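You operate a simulated robot arm through the tools that you are given. There is no shell and no other tool. Be economical: measure what you need, move in short steps, check, and stop when the job is done.

Carry out the task below with a simulated robot arm. There is one attempt and no reset: what you move stays moved.

TASK
Fetch the open wax tin and set it on the black tape roll. Then fetch the glue bottle and stand it on the yellow levelling block on the glue end of the long bench.

It is judged by the outcome, as a careful person would: the job done as asked, and still so three seconds after it is handed in. It fails if anything else is knocked over, pushed out of place, dropped, spilled or broken.

THE ROBOT
A 6-joint arm with a two-finger parallel gripper, fixed in place. Base frame: the origin is at the foot of the arm, x ahead of it, y to its left, z up; the work surface is at about z = -1. Lengths are in mm, angles in rad, forces in N, time in s.
With the tool pointing down near the work surface it reaches from about 140 to 600 mm from the base axis. Its first joint turns from -1.152 to 1.152 rad. Payload 2.1 kg.
Tool frame: the origin (TCP) lies between the finger pads and is the grasp point; the fingertips stand 30 mm ahead of it; z points along the fingers, y is the line along which they close. The gripper opens to 94 mm. The fingers are 28 mm wide and 10 mm thick; the gripper's body (50 by 96 mm) begins 55 mm behind the TCP.
Orientation is that of the tool frame in the base frame, as a unit quaternion [x, y, z, w]. With the fingers straight down and closing along the base's y, the tool's x points along the base's -x, its y along +y and its z along -z.

THE INTERFACE
- The arm moves only by the tool servo_tool. Its argument "increments" is one flat list of numbers, 6 for each row, row after row: the shift along the tool's x, y, z in units of 30 mm (1.0 is 30 mm), then the turn, a rotation vector about the tool's x, y, z in units of 4 degrees (1.0 is 4 degrees). In form: [tx, ty, tz, rx, ry, rz, tx, ty, tz, rx, ry, rz, ...]. A call has 1 to 20 rows; each row shifts and turns the commanded pose from where the row before left it, along the tool's axes as they then stand. "claw" is the closure, from 0 (fully open) to 1 (shut), set as the call begins (left out, the last holds). A call with a number of a shift or a turn outside -1 to 1 is refused whole. A row lasts 0.2 s, in which the tool goes at most 50 mm and 0.15 rad; a call with a longer step from one row to the next is refused whole, and so is a gripper value outside its range. A pose out of reach is approached as far as the arm can. The call stops where the force on the tool passes 40 N (or 10 N more than at its start, if that is more) or the arm is blocked; 0.2 s more then pass. The fingers move at their own pace (about 72 mm/s each) and stop on an object; they squeeze with about 42 N. The grip force told is the motor's: it shows also when the fingers shut on nothing. Time passes only in rows, and 0.2 s behind the last, so rows that do not move let the fingers close. It gives the time, the measured TCP pose, the force on the tool (base axes), the opening and the grip force at its end, in the units of the frame above (readings bear some noise).
- Cameras (640 x 400 px; columns grow to the right, rows downward): "scene" is fixed at [53.6, -369, 518]; the picture's right is [0.81, -0.59, 0.00], its down [-0.25, -0.35, -0.90] and it looks along [0.53, 0.73, -0.43] (base axes); focal length 257 px, centre (320, 200). "wrist" rides on the gripper at [-37, 0, -58] in the tool frame; the picture's right is [0.00, -1.00, 0.00], its down [0.97, 0.00, -0.24] and it looks along [0.24, 0.00, 0.97] (tool axes); focal length 218 px, centre (320, 200).
- snapshot(camera): a new picture of that camera. No time passes.
- locate(camera, pixels): for up to 12 pixels [column, row] of the newest picture of that camera ("zoom" is the newest enlarged one), the place [x, y, z] in the base frame of the surface seen there, good to about 2 mm, but the place of the scene camera against the robot may be out by one fixed shift of up to 25 mm in any direction. No time passes.
- zoom(camera, box): a new picture of the part [left, top, right, bottom] of that camera's present view, enlarged. No time passes.
- hand_in(): hands the job in; it is judged then, once.

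Work in short steps. Measure before you move; look again where a grasp or a placing could have gone wrong, and mend it. You have 80 turns and 34 pictures in all, the two below and enlarged ones among them. Open the gripper and draw the arm clear of the work before you hand the job in, unless the task says otherwise; then end with one line.

The tools are called after "Request:" as a command line: name --argument value ..., lists and objects as JSON in quotes. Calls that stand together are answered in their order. servo_tool: Moves the arm, as the interface text tells. Its arguments: {"type":"object","properties":{"increments":{"type":"array"},"claw":{"type":"number"}},"required":["increments"]} The other tools are called the same way: snapshot (camera) takes a picture; locate (camera, pixels) gives the place of the surface under pixels of a picture; zoom (camera, box) takes an enlarged picture of a part of a camera's view; hand_in () hands the job in.

At the start:

```text
time: 0.0
tcp_pos: [291.1, 152.0, 350.9]
tcp_rot: [0.0, 1.0, 0.0, 0.001]
ft_force: [-0.2, -0.2, -0.4]
grip_width: 93.9
finger_force: 0.1
```

scene: 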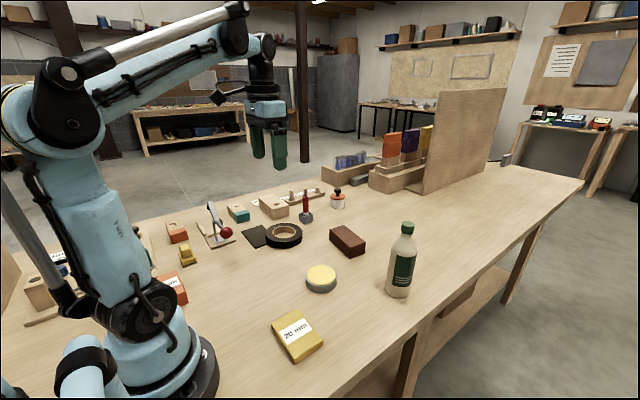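
wrist: 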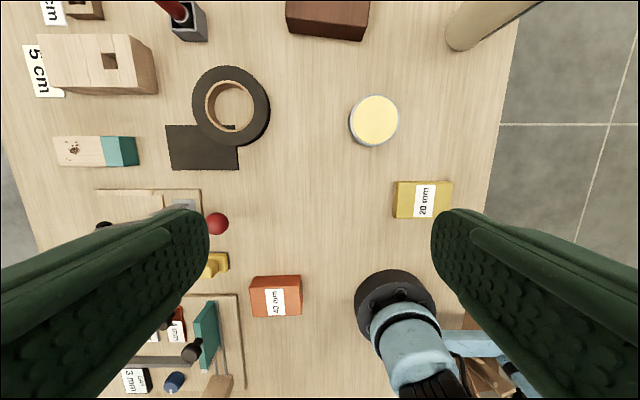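

The wrist view shows the wax tin at (374,120), the tape roll at (231,105), the yellow block at (422,200) and the glue at about (480,25). I'll measure them in both cameras.

Request:
locate --camera "wrist" --pixels '[[374, 118], [350, 120], [398, 120], [374, 96], [231, 70], [231, 140], [196, 105], [266, 105], [230, 105], [398, 184], [450, 184], [422, 214]]'

Request:
locate --camera "scene" --pixels '[[321, 275], [321, 290], [284, 230], [284, 243], [297, 335], [276, 320], [300, 360], [322, 343], [407, 225], [402, 265], [399, 293], [293, 312]]'

Request:
zoom --camera "scene" --box '[220, 180, 440, 370]'

```text
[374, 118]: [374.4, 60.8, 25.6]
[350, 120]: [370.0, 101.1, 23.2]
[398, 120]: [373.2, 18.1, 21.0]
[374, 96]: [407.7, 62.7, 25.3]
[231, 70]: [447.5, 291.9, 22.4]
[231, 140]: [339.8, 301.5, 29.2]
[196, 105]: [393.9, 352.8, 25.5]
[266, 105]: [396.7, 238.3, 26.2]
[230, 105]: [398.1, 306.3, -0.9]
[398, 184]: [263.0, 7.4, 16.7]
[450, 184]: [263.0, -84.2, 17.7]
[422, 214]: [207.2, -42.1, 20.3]
```

```text
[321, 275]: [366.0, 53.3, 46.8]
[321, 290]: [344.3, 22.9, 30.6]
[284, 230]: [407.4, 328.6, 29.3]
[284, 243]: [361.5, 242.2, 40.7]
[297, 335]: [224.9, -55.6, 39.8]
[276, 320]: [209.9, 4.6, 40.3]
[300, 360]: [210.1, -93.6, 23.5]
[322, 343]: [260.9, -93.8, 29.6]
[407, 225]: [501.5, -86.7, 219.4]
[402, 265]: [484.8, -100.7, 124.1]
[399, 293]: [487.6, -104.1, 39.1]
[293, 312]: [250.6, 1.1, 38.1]
```

```text
2.11 times, centred on (330, 275) of scene
```

zoom: 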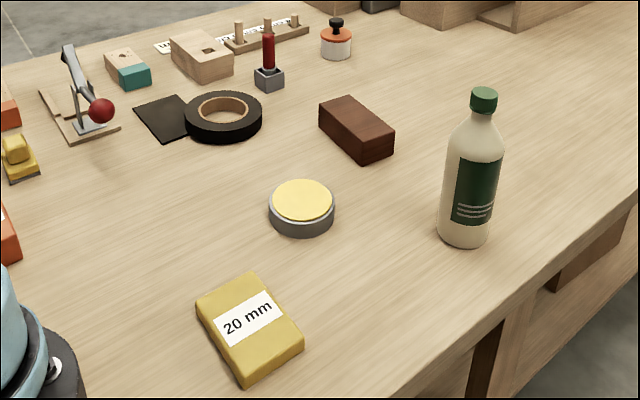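

Tin centre is about (371,60), roughly 83 mm across and 25 mm high; the roll is centred near (395,296). I go above the tin and measure it closer.

Request:
servo_tool --increments '[-0.444, -0.511, 0.839, 0, 0, 0, -0.444, -0.511, 0.839, 0, 0, 0, -0.444, -0.511, 0.839, 0, 0, 0, -0.444, -0.511, 0.839, 0, 0, 0, -0.444, -0.511, 0.839, 0, 0, 0, -0.444, -0.511, 0.839, 0, 0, 0, 0, 0, 0, 0, 0, 0]' --claw 0

Request:
snapshot --camera "wrist"

```text
time: 1.6
tcp_pos: [370.3, 60.7, 200.5]
tcp_rot: [0.0, 1.0, -0.001, 0.0]
ft_force: [0.7, 0.6, 0.9]
grip_width: 94.2
finger_force: 0.0
```

```text
30 pictures are left
```

wrist: 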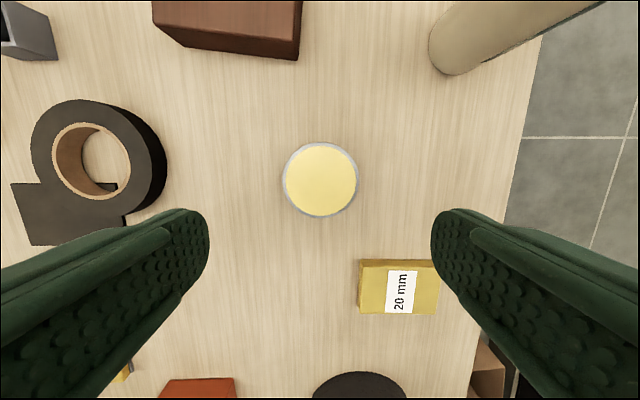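

Request:
locate --camera "wrist" --pixels '[[284, 180], [357, 180], [320, 145], [320, 214], [320, 180], [85, 102], [85, 206], [34, 152], [134, 152], [54, 160], [130, 160], [445, 70]]'

Request:
zoom --camera "wrist" --box '[260, 130, 380, 230]'

```text
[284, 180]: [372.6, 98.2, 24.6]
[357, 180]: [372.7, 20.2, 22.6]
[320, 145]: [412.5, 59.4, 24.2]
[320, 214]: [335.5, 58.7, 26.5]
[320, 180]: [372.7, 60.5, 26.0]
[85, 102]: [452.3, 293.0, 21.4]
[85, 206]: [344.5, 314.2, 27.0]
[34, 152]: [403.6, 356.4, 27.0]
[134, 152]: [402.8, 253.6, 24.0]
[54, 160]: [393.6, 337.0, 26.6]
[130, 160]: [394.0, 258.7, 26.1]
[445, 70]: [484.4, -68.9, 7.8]
```

```text
4.00 times, centred on (320, 180) of wrist
```

zoom: 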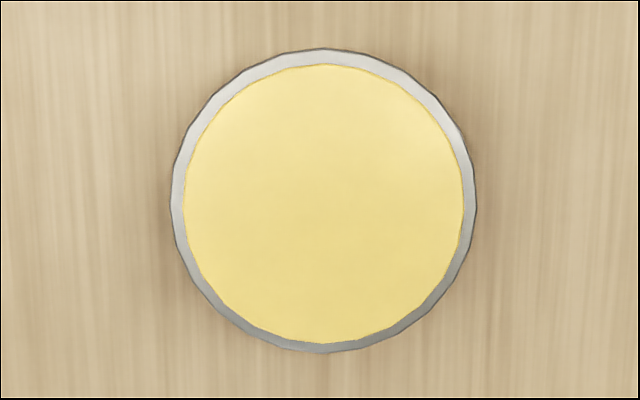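

Tin centre (373,59.4), diameter about 79, top z 25. I descend to TCP z 34 with the claw open.

Request:
servo_tool --increments '[-0.1, -0.043, 0.9, 0, 0, 0, 0, 0, 0.9, 0, 0, 0, 0, 0, 0.9, 0, 0, 0, 0, 0, 0.8, 0, 0, 0, 0, 0, 0.7, 0, 0, 0, 0, 0, 0.5, 0, 0, 0, 0, 0, 0.4, 0, 0, 0, 0, 0, 0.3, 0, 0, 0, 0, 0, 0.13, 0, 0, 0, 0, 0, 0, 0, 0, 0]'

```text
time: 3.8
tcp_pos: [373.2, 59.1, 34.2]
tcp_rot: [-0.001, 1.0, 0.0, 0.002]
ft_force: [0.3, -0.1, 0.3]
grip_width: 94.1
finger_force: 0.1
```

Now close on the tin.

Request:
servo_tool --increments '[0, 0, 0, 0, 0, 0, 0, 0, 0, 0, 0, 0, 0, 0, 0, 0, 0, 0]' --claw 1

Request:
snapshot --camera "wrist"

```text
time: 4.6
tcp_pos: [374.1, 59.3, 32.4]
tcp_rot: [0.0, 1.0, 0.0, 0.001]
ft_force: [-0.2, -0.6, 1.2]
grip_width: 83.2
finger_force: 42.2
```

```text
28 pictures are left
```

wrist: 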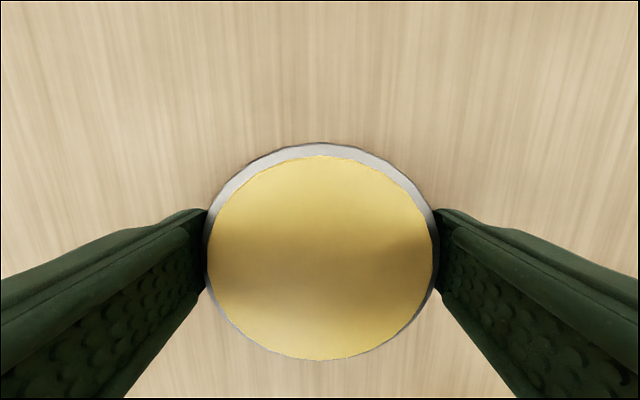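

The grip holds the tin (83.2 mm). I lift it and carry it to a place just short of the roll, so the camera can measure the roll ahead.

Request:
servo_tool --increments '[0, 0, -0.3, 0, 0, 0, 0, 0, -0.5, 0, 0, 0, 0, 0, -0.8, 0, 0, 0, 0, 0, -0.8, 0, 0, 0, 0, 0, -0.8, 0, 0, 0, 0, 0, -0.8, 0, 0, 0, 0, 0, -0.6, 0, 0, 0, 0.2, 0.7, 0, 0, 0, 0, 0.2, 0.8, 0, 0, 0, 0, 0.2, 0.8, 0, 0, 0, 0, 0.2, 0.8, 0, 0, 0, 0, 0.2, 0.8, 0, 0, 0, 0, 0.2, 0.8, 0, 0, 0, 0, 0.2, 0.8, 0, 0, 0, 0, 0.2, 0.8, 0, 0, 0, 0, 0.2, 0.8, 0, 0, 0, 0, 0.2, 0.6, 0, 0, 0, 0, 0, 0.27, 0, 0, 0, 0, 0, 0, 0, 0, 0, 0]'

Request:
snapshot --camera "wrist"

```text
time: 8.6
tcp_pos: [314.0, 300.1, 173.6]
tcp_rot: [0.001, 1.0, 0.0, 0.001]
ft_force: [0.5, -1.0, -4.0]
grip_width: 83.3
finger_force: 42.2
```

```text
27 pictures are left
```

wrist: 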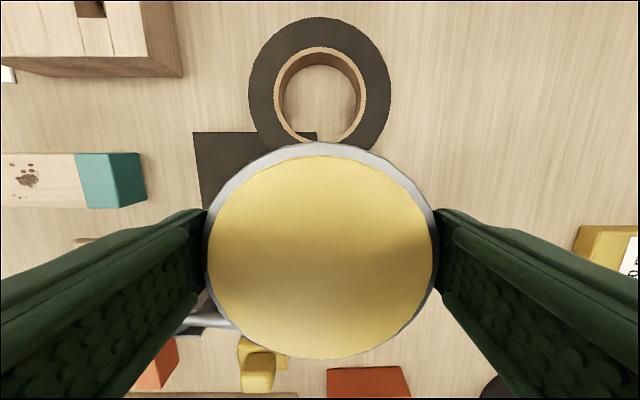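

Request:
locate --camera "wrist" --pixels '[[252, 86], [388, 86], [320, 20], [320, 50], [276, 94], [364, 94], [260, 60], [380, 60], [320, 34], [320, 100], [268, 125], [371, 125]]'

Request:
zoom --camera "wrist" --box '[220, 0, 420, 160]'

```text
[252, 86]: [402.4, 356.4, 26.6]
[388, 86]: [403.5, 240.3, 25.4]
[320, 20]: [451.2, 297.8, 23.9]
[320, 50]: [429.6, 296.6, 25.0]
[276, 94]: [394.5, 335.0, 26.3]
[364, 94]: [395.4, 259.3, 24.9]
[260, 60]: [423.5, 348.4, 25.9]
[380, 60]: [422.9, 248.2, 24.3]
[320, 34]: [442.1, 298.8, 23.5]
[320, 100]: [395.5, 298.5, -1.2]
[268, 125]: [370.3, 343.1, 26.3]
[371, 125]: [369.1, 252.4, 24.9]
```

```text
2.50 times, centred on (320, 80) of wrist
```

zoom: 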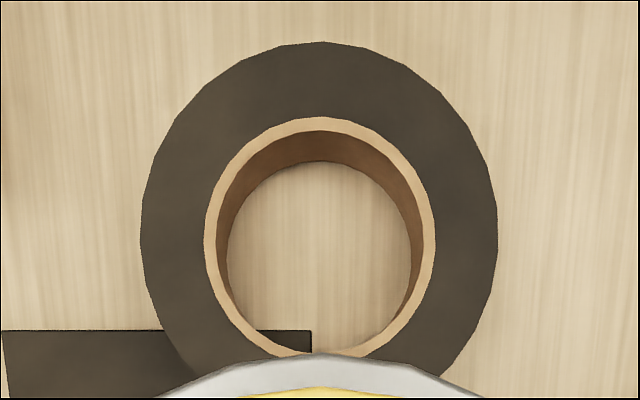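

Roll centre is about (392.5,298.3), top z 26, outer diameter 122, bore 71, so the 83 mm tin bridges the bore. I move over it and come down to about 5 mm above.

Request:
servo_tool --increments '[-0.65, -0.06, 0, 0, 0, 0, -0.7, 0, 0, 0, 0, 0, -0.7, 0, 0, 0, 0, 0, -0.6, 0, 0, 0, 0, 0, 0, 0, 0.5, 0, 0, 0, 0, 0, 0.7, 0, 0, 0, 0, 0, 0.7, 0, 0, 0, 0, 0, 0.7, 0, 0, 0, 0, 0, 0.6, 0, 0, 0, 0, 0, 0.33, 0, 0, 0, 0, 0, 0, 0, 0, 0]'

Request:
zoom --camera "scene" --box '[230, 170, 350, 270]'

```text
time: 11.0
tcp_pos: [394.9, 295.7, 67.6]
tcp_rot: [0.001, 1.0, -0.001, 0.001]
ft_force: [0.4, 0.5, -4.0]
grip_width: 83.0
finger_force: 41.7
```

```text
4.00 times, centred on (290, 220) of scene
```

zoom: 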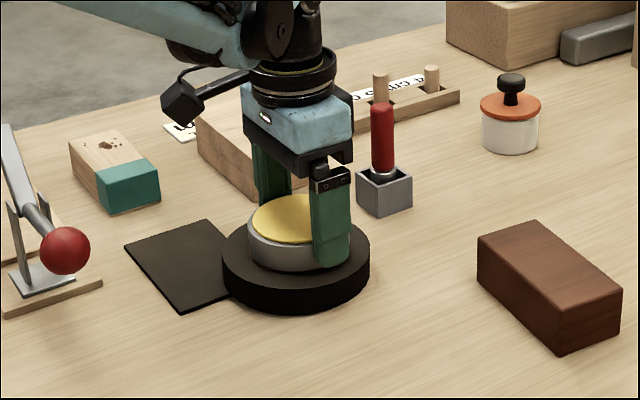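

Well placed, with other things clear. I lower the last few mm slowly and watch the force.

Request:
servo_tool --increments '[0.04, 0.07, 0.05, 0, 0, 0, 0, 0, 0.05, 0, 0, 0, 0, 0, 0.05, 0, 0, 0, 0, 0, 0.03, 0, 0, 0, 0, 0, 0, 0, 0, 0]'

```text
time: 12.2
tcp_pos: [394.4, 299.5, 62.7]
tcp_rot: [0.0, 1.0, 0.0, 0.0]
ft_force: [-5.2, 1.5, 10.1]
grip_width: 82.7
finger_force: 42.2
```

Force rose from -4 to +10 N in z, so the tin rests on the roll. I release.

Request:
servo_tool --increments '[0, 0, 0, 0, 0, 0, 0, 0, 0, 0, 0, 0]' --claw 0

Request:
snapshot --camera "wrist"

Request:
zoom --camera "scene" --box '[230, 170, 350, 270]'

```text
time: 12.8
tcp_pos: [394.2, 298.4, 61.4]
tcp_rot: [0.0, 1.0, 0.001, 0.0]
ft_force: [0.6, 0.1, -0.2]
grip_width: 94.3
finger_force: 0.0
```

```text
24 pictures are left
```

wrist: 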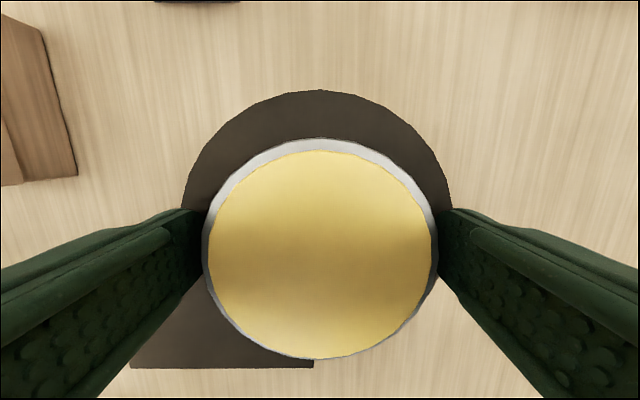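

```text
4.00 times, centred on (290, 220) of scene
```

zoom: 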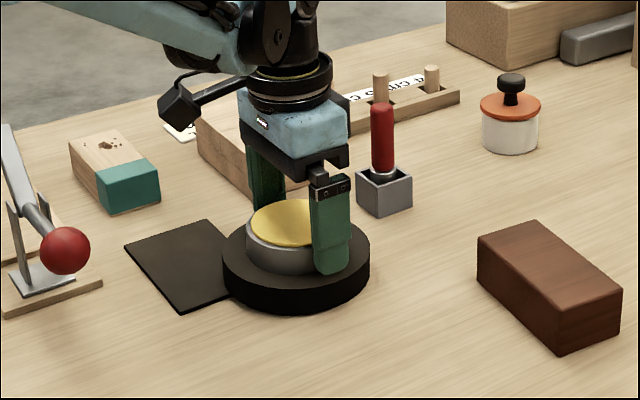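

The tin sits flat and centred on the roll. I rise clear and travel to a viewing spot near the bottle.

Request:
servo_tool --increments '[0, 0, -0.3, 0, 0, 0, 0, 0, -0.6, 0, 0, 0, 0, 0, -0.9, 0, 0, 0, 0, 0, -1, 0, 0, 0, -0.06, -0.8, -0.9, 0, 0, 0, -0.06, -0.9, -0.9, 0, 0, 0, -0.06, -0.9, -0.9, 0, 0, 0, -0.06, -0.9, -0.9, 0, 0, 0, -0.06, -0.9, -0.9, 0, 0, 0, -0.06, -0.9, -0.9, 0, 0, 0, -0.06, -0.9, -0.8, 0, 0, 0, -0.06, -0.9, 0, 0, 0, 0, -0.06, -0.9, 0, 0, 0, 0, -0.06, -0.9, 0, 0, 0, 0, -0.06, -0.9, 0, 0, 0, 0, -0.06, -0.9, 0, 0, 0, 0, -0.06, -0.9, 0, 0, 0, 0, 0, -0.9, 0, 0, 0, 0, 0, 0, 0, 0, 0, 0]'

Request:
snapshot --camera "wrist"

Request:
snapshot --camera "scene"

```text
time: 16.8
tcp_pos: [415.9, -75.7, 331.7]
tcp_rot: [0.0, 1.0, 0.0, 0.0]
ft_force: [0.0, -0.1, 0.7]
grip_width: 93.9
finger_force: 0.1
```

```text
22 pictures are left
```

wrist: 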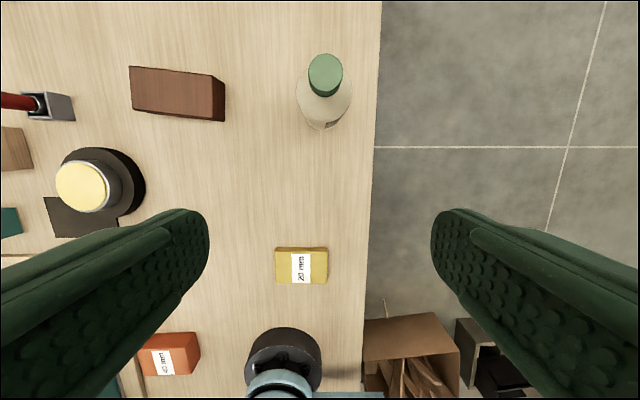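

```text
21 pictures are left
```

scene: 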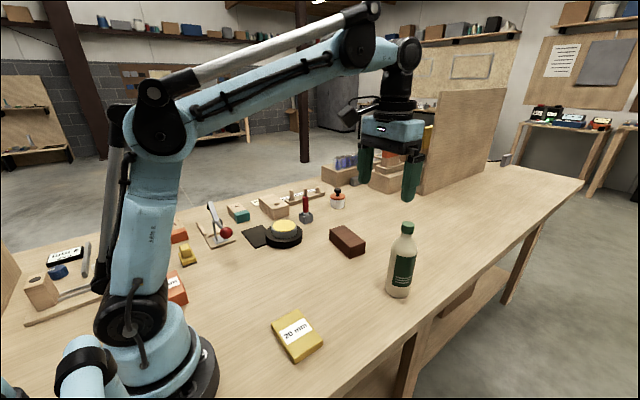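

Request:
locate --camera "wrist" --pixels '[[325, 73], [310, 76], [341, 74], [325, 58], [325, 91], [300, 95], [350, 95], [325, 120], [276, 257], [327, 257], [276, 283], [327, 283]]'

Request:
zoom --camera "wrist" --box '[270, 40, 390, 140]'

Request:
zoom --camera "scene" --box '[350, 210, 470, 310]'

```text
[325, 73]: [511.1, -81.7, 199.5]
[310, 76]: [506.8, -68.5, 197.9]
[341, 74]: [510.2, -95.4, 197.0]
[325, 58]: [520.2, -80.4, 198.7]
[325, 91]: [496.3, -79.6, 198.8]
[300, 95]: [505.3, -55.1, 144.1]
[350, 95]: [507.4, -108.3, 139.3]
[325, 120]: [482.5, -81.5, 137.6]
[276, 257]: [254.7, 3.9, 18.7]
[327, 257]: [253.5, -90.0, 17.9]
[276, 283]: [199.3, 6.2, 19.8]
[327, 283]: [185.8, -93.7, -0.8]
```

```text
4.00 times, centred on (330, 90) of wrist
```

zoom: 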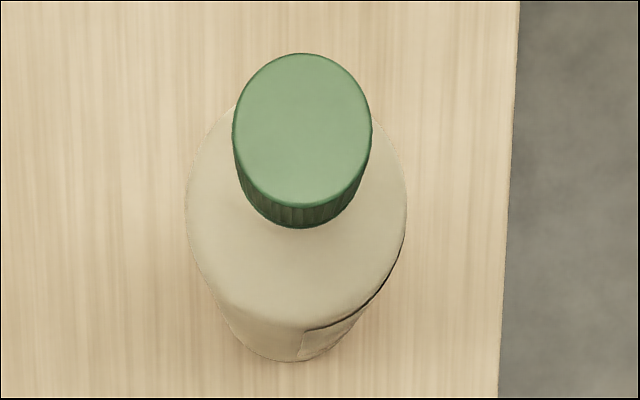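

```text
4.00 times, centred on (410, 260) of scene
```

zoom: 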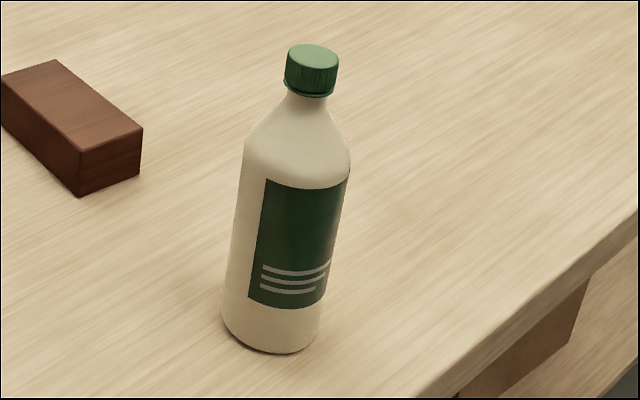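

Bottle axis is about (509,-81.7), cap top z 199, body 54 mm wide up to about z 138. Before grasping I measure the block accurately, as it is only about 56 mm deep.

Request:
zoom --camera "wrist" --box '[260, 225, 340, 305]'

```text
5.00 times, centred on (300, 265) of wrist
```

zoom: 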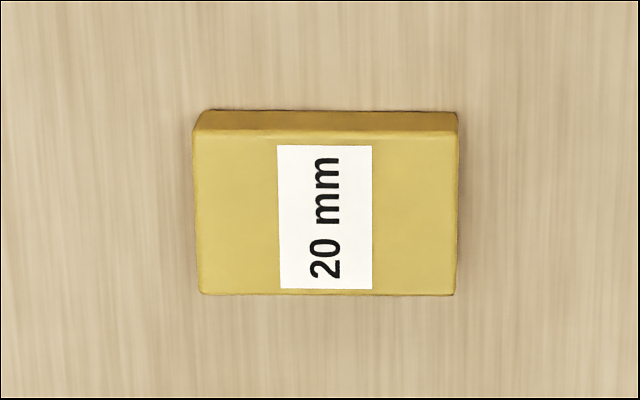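

Request:
locate --camera "zoom" --pixels '[[198, 138], [455, 138], [202, 290], [452, 292], [325, 138], [325, 286], [202, 210], [452, 210], [325, 210]]'

```text
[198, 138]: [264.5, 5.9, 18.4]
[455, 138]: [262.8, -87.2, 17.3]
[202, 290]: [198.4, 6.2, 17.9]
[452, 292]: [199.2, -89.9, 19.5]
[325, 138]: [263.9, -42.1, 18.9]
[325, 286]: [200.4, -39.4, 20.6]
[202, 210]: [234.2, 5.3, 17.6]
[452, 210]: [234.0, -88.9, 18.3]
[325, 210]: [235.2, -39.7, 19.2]
```

Block top spans x 198–265, y -90–6, so its centre is (231,-42) at z 19. I move above the bottle and check alignment.

Request:
servo_tool --increments '[-0.6, -0.05, 0, 0, 0, 0, -0.7, -0.05, 0, 0, 0, 0, -0.7, -0.05, 0, 0, 0, 0, -0.6, -0.05, 0, 0, 0, 0, -0.5, 0, 0, 0, 0, 0, 0, 0, 0.7, 0, 0, 0, 0, 0, 0.8, 0, 0, 0, 0, 0, 0.5, 0, 0, 0, 0, 0, 0, 0, 0, 0]'

Request:
snapshot --camera "wrist"

```text
time: 18.8
tcp_pos: [481.4, -80.1, 269.0]
tcp_rot: [0.0, 1.0, 0.0, 0.001]
ft_force: [0.3, 0.4, -0.1]
grip_width: 93.9
finger_force: 0.2
out of reach, approached as far as the arm can: row 4, 5
```

```text
17 pictures are left
```

wrist: 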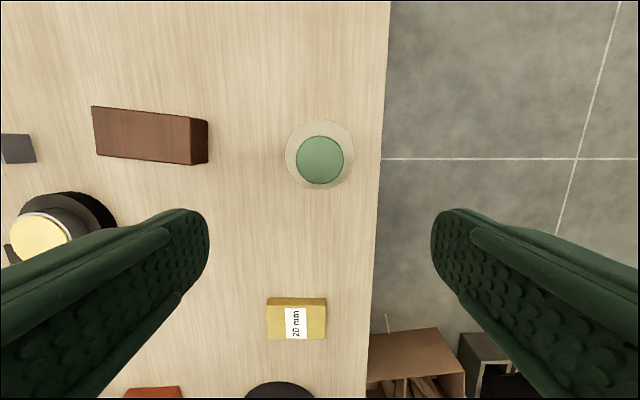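

At that height the reach stopped at x 481. I re-measure the cap, come a bit lower (fingertips still above the cap) and move on forward.

Request:
locate --camera "wrist" --pixels '[[320, 160], [297, 160], [343, 160], [320, 137], [320, 183], [288, 150], [353, 150]]'

Request:
servo_tool --increments '[0, 0, 0.4, 0, 0, 0, 0, 0, 0.4, 0, 0, 0, -0.3, -0.05, 0, 0, 0, 0, -0.3, 0, 0, 0, 0, 0, -0.3, 0, 0, 0, 0, 0, 0, 0, 0, 0, 0, 0]'

```text
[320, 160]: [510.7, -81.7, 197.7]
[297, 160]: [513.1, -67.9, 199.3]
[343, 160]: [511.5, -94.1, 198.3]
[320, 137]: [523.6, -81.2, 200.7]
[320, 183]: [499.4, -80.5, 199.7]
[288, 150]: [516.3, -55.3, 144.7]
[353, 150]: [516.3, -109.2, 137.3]
```

```text
time: 20.2
tcp_pos: [508.2, -81.8, 244.4]
tcp_rot: [-0.001, 1.0, 0.001, 0.001]
ft_force: [0.8, -0.9, 0.0]
grip_width: 94.2
finger_force: 0.2
```

Reached (508,-82,244); the cap axis is (511,-81.3). I descend to TCP z 150, which keeps the palm about 6 mm above the cap.

Request:
servo_tool --increments '[-0.08, 0.01, 0.4, 0, 0, 0, 0, 0, 0.6, 0, 0, 0, 0, 0, 0.6, 0, 0, 0, 0, 0, 0.6, 0, 0, 0, 0, 0, 0.5, 0, 0, 0, 0, 0, 0.3, 0, 0, 0, 0, 0, 0.13, 0, 0, 0, 0, 0, 0, 0, 0, 0]'

Request:
zoom --camera "scene" --box '[330, 170, 480, 310]'

```text
time: 22.0
tcp_pos: [511.1, -81.3, 149.3]
tcp_rot: [-0.001, 1.0, -0.001, 0.001]
ft_force: [0.9, -0.7, 0.6]
grip_width: 94.2
finger_force: 0.2
```

```text
2.86 times, centred on (405, 240) of scene
```

zoom: 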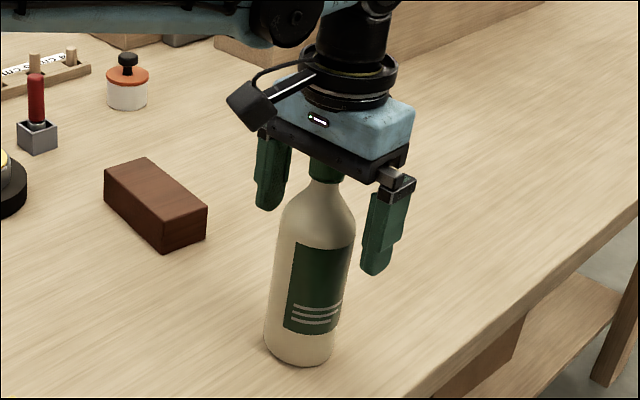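

The fingers flank the upper body and the palm is clear of the cap. I close.

Request:
servo_tool --increments '[0, 0, 0, 0, 0, 0, 0, 0, 0, 0, 0, 0, 0, 0, 0, 0, 0, 0, 0, 0, 0, 0, 0, 0]' --claw 1

Request:
zoom --camera "scene" --box '[330, 170, 480, 310]'

```text
time: 23.0
tcp_pos: [509.9, -81.1, 150.2]
tcp_rot: [0.0, 1.0, 0.0, 0.001]
ft_force: [-0.8, 0.8, 0.1]
grip_width: 58.3
finger_force: 42.0
```

```text
2.86 times, centred on (405, 240) of scene
```

zoom: 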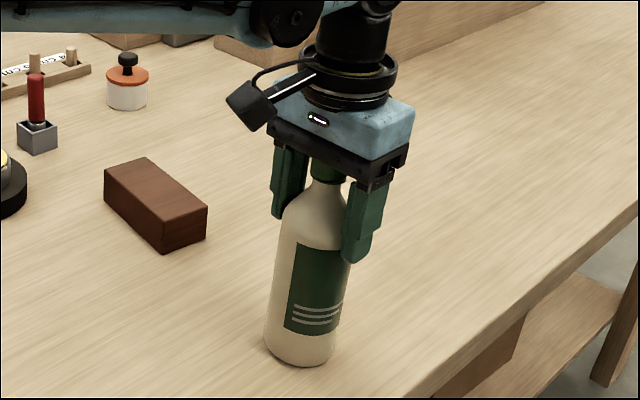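

Grip holds at 58.3 mm on the body with the bottle upright. I lift it gently about 20 mm and check for slip.

Request:
servo_tool --increments '[0, 0, -0.15, 0, 0, 0, 0, 0, -0.25, 0, 0, 0, 0, 0, -0.3, 0, 0, 0, 0, 0, 0, 0, 0, 0, 0, 0, 0, 0, 0, 0]'

Request:
zoom --camera "scene" --box '[330, 170, 480, 310]'

```text
time: 24.2
tcp_pos: [510.3, -81.3, 170.7]
tcp_rot: [0.0, 1.0, 0.0, 0.0]
ft_force: [-0.4, 0.9, -3.2]
grip_width: 58.3
finger_force: 41.8
```

```text
2.86 times, centred on (405, 240) of scene
```

zoom: 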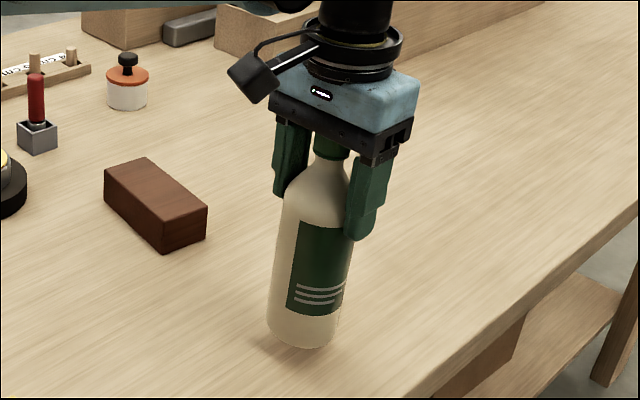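

No slip, 3 N load. I lift another 30 mm and carry it smoothly to above the block centre (231,-42).

Request:
servo_tool --increments '[0, 0, -0.3, 0, 0, 0, 0, 0, -0.4, 0, 0, 0, 0.2, 0, -0.3, 0, 0, 0, 0.4, 0.1, 0, 0, 0, 0, 0.6, 0.1, 0, 0, 0, 0, 0.7, 0.1, 0, 0, 0, 0, 0.7, 0.1, 0, 0, 0, 0, 0.7, 0.1, 0, 0, 0, 0, 0.7, 0.1, 0, 0, 0, 0, 0.7, 0.1, 0, 0, 0, 0, 0.7, 0.1, 0, 0, 0, 0, 0.7, 0.1, 0, 0, 0, 0, 0.7, 0.1, 0, 0, 0, 0, 0.7, 0.1, 0, 0, 0, 0, 0.6, 0.1, 0, 0, 0, 0, 0.6, 0.1, 0, 0, 0, 0, 0.4, 0.1, 0, 0, 0, 0, 0.23, 0, 0, 0, 0, 0, 0, 0, 0, 0, 0, 0, 0, 0, 0, 0, 0, 0]'

Request:
zoom --camera "scene" --box '[200, 200, 400, 380]'

```text
time: 28.4
tcp_pos: [231.9, -41.7, 199.7]
tcp_rot: [0.001, 1.0, 0.0, 0.001]
ft_force: [0.5, 0.0, -3.1]
grip_width: 58.6
finger_force: 42.2
```

```text
2.22 times, centred on (300, 290) of scene
```

zoom: 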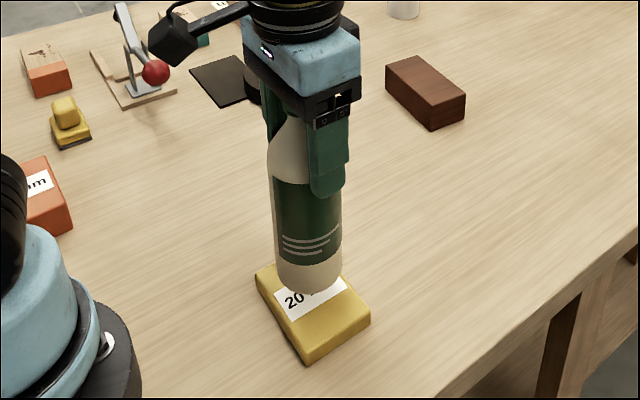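

The bottle is over the block, upright. The set-down should come at TCP z of about 170; I lower to about 173 first.

Request:
servo_tool --increments '[0.02, 0, 0.3, 0, 0, 0, 0, 0, 0.3, 0, 0, 0, 0, 0, 0.2, 0, 0, 0, 0, 0, 0.1, 0, 0, 0, 0, 0, 0, 0, 0, 0]'

Request:
zoom --camera "scene" --box '[200, 200, 400, 380]'

```text
time: 29.6
tcp_pos: [230.1, -38.5, 173.0]
tcp_rot: [0.0, 1.0, 0.0, 0.001]
ft_force: [0.3, 0.3, -2.8]
grip_width: 58.7
finger_force: 42.3
```

```text
2.22 times, centred on (300, 290) of scene
```

zoom: 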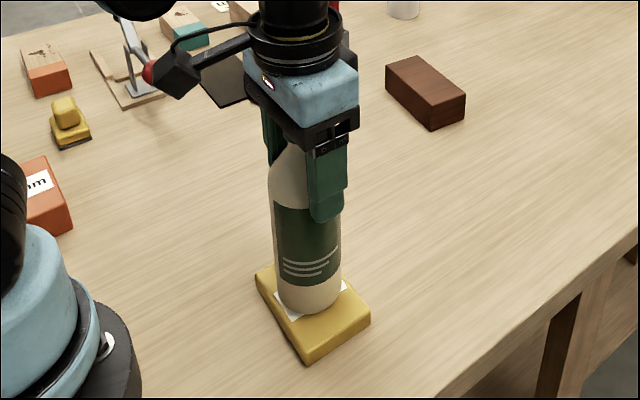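

Block top is just below the base, well centred. I creep down until the force rises.

Request:
servo_tool --increments '[0, -0.05, 0.04, 0, 0, 0, 0, 0, 0.04, 0, 0, 0, 0, 0, 0.02, 0, 0, 0, 0, 0, 0, 0, 0, 0]'

```text
time: 30.6
tcp_pos: [229.9, -41.9, 169.9]
tcp_rot: [0.0, 1.0, 0.0, 0.001]
ft_force: [0.8, -0.5, -3.4]
grip_width: 58.4
finger_force: 41.7
```

Request:
servo_tool --increments '[0, 0, 0.03, 0, 0, 0, 0, 0, 0, 0, 0, 0]'

```text
time: 31.2
tcp_pos: [232.1, -41.7, 169.3]
tcp_rot: [0.0, 1.0, 0.0, 0.002]
ft_force: [0.4, -0.7, -2.6]
grip_width: 58.4
finger_force: 41.7
```

Request:
servo_tool --increments '[0, 0, 0.03, 0, 0, 0, 0, 0, 0, 0, 0, 0]'

```text
time: 31.8
tcp_pos: [230.2, -41.8, 169.1]
tcp_rot: [-0.001, 1.0, 0.0, 0.0]
ft_force: [-1.2, -0.1, 5.2]
grip_width: 58.6
finger_force: 42.1
```

Force turned from -3 to +5 N, so the bottle stands on the block. I open.

Request:
servo_tool --increments '[0, 0, 0, 0, 0, 0, 0, 0, 0, 0, 0, 0, 0, 0, 0, 0, 0, 0]' --claw 0

Request:
zoom --camera "scene" --box '[200, 200, 400, 380]'

```text
time: 32.6
tcp_pos: [231.3, -42.3, 169.0]
tcp_rot: [0.0, 1.0, 0.0, 0.0]
ft_force: [0.4, -0.1, -1.0]
grip_width: 94.1
finger_force: 0.0
```

```text
2.22 times, centred on (300, 290) of scene
```

zoom: 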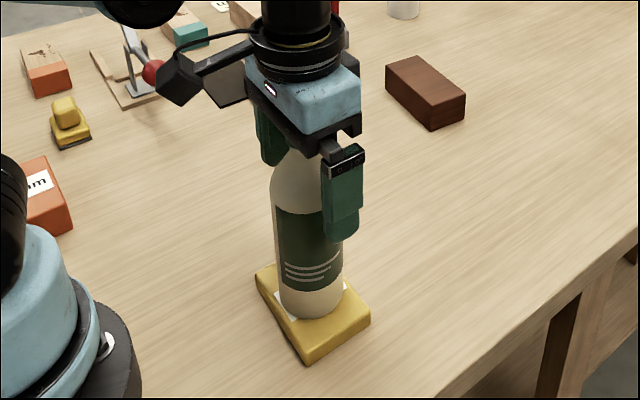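

The bottle stands free. I rise straight up past the cap and draw aside.

Request:
servo_tool --increments '[0, 0, -0.3, 0, 0, 0, 0, 0, -0.5, 0, 0, 0, 0, 0, -0.8, 0, 0, 0, 0, 0, -0.8, 0, 0, 0, 0, 0, -0.8, 0, 0, 0, 0, 0, -0.8, 0, 0, 0, 0, 0, -0.5, 0, 0, 0, 0, 0, 0, 0, 0, 0]'

```text
time: 34.4
tcp_pos: [231.0, -40.2, 306.1]
tcp_rot: [0.0, 1.0, 0.0, 0.0]
ft_force: [0.5, 0.3, -0.1]
grip_width: 94.0
finger_force: 0.1
```

Request:
servo_tool --increments '[-0.2, 0.5, -0.1, 0, 0, 0, -0.3, 0.8, -0.2, 0, 0, 0, -0.3, 0.8, -0.2, 0, 0, 0, -0.3, 0.8, -0.2, 0, 0, 0, -0.3, 0.8, -0.2, 0, 0, 0, -0.3, 0.8, -0.2, 0, 0, 0, -0.3, 0.8, -0.2, 0, 0, 0, 0, 0.6, 0, 0, 0, 0, 0, 0, 0, 0, 0, 0]'

Request:
snapshot --camera "scene"

Request:
snapshot --camera "wrist"

```text
time: 36.4
tcp_pos: [290.9, 136.5, 341.7]
tcp_rot: [0.001, 1.0, -0.001, 0.001]
ft_force: [-0.7, -0.8, -0.6]
grip_width: 93.8
finger_force: 0.0
```

```text
10 pictures are left
```

scene: 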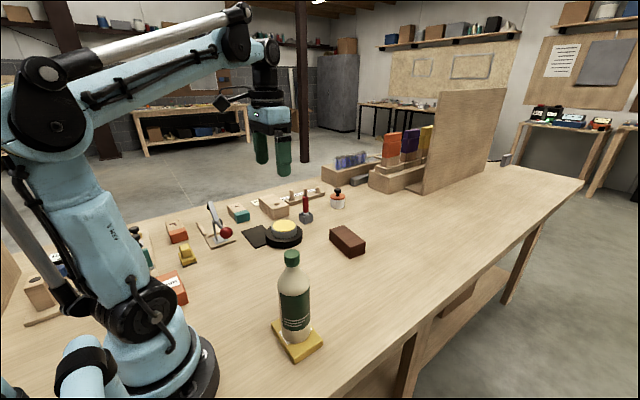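

```text
9 pictures are left
```

wrist: 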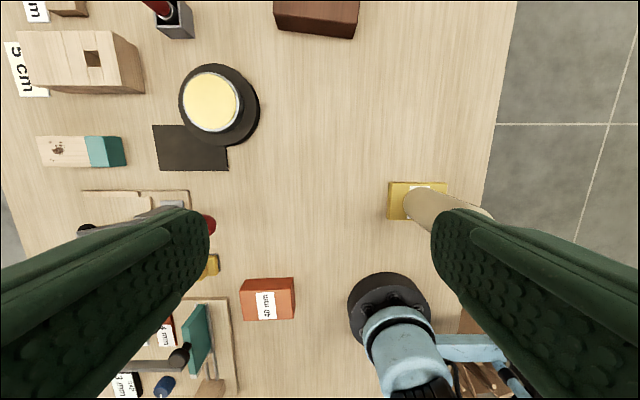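

Both pictures show the tin on the roll at scene (285,228) and the bottle upright on the block at (295,310). Nothing else was disturbed and the arm is clear, so I hand in.

Request:
hand_in

```text
The job is handed in.
```

The wax tin is on the black tape roll, the glue bottle stands on the yellow 20 mm levelling block, and the job is handed in.
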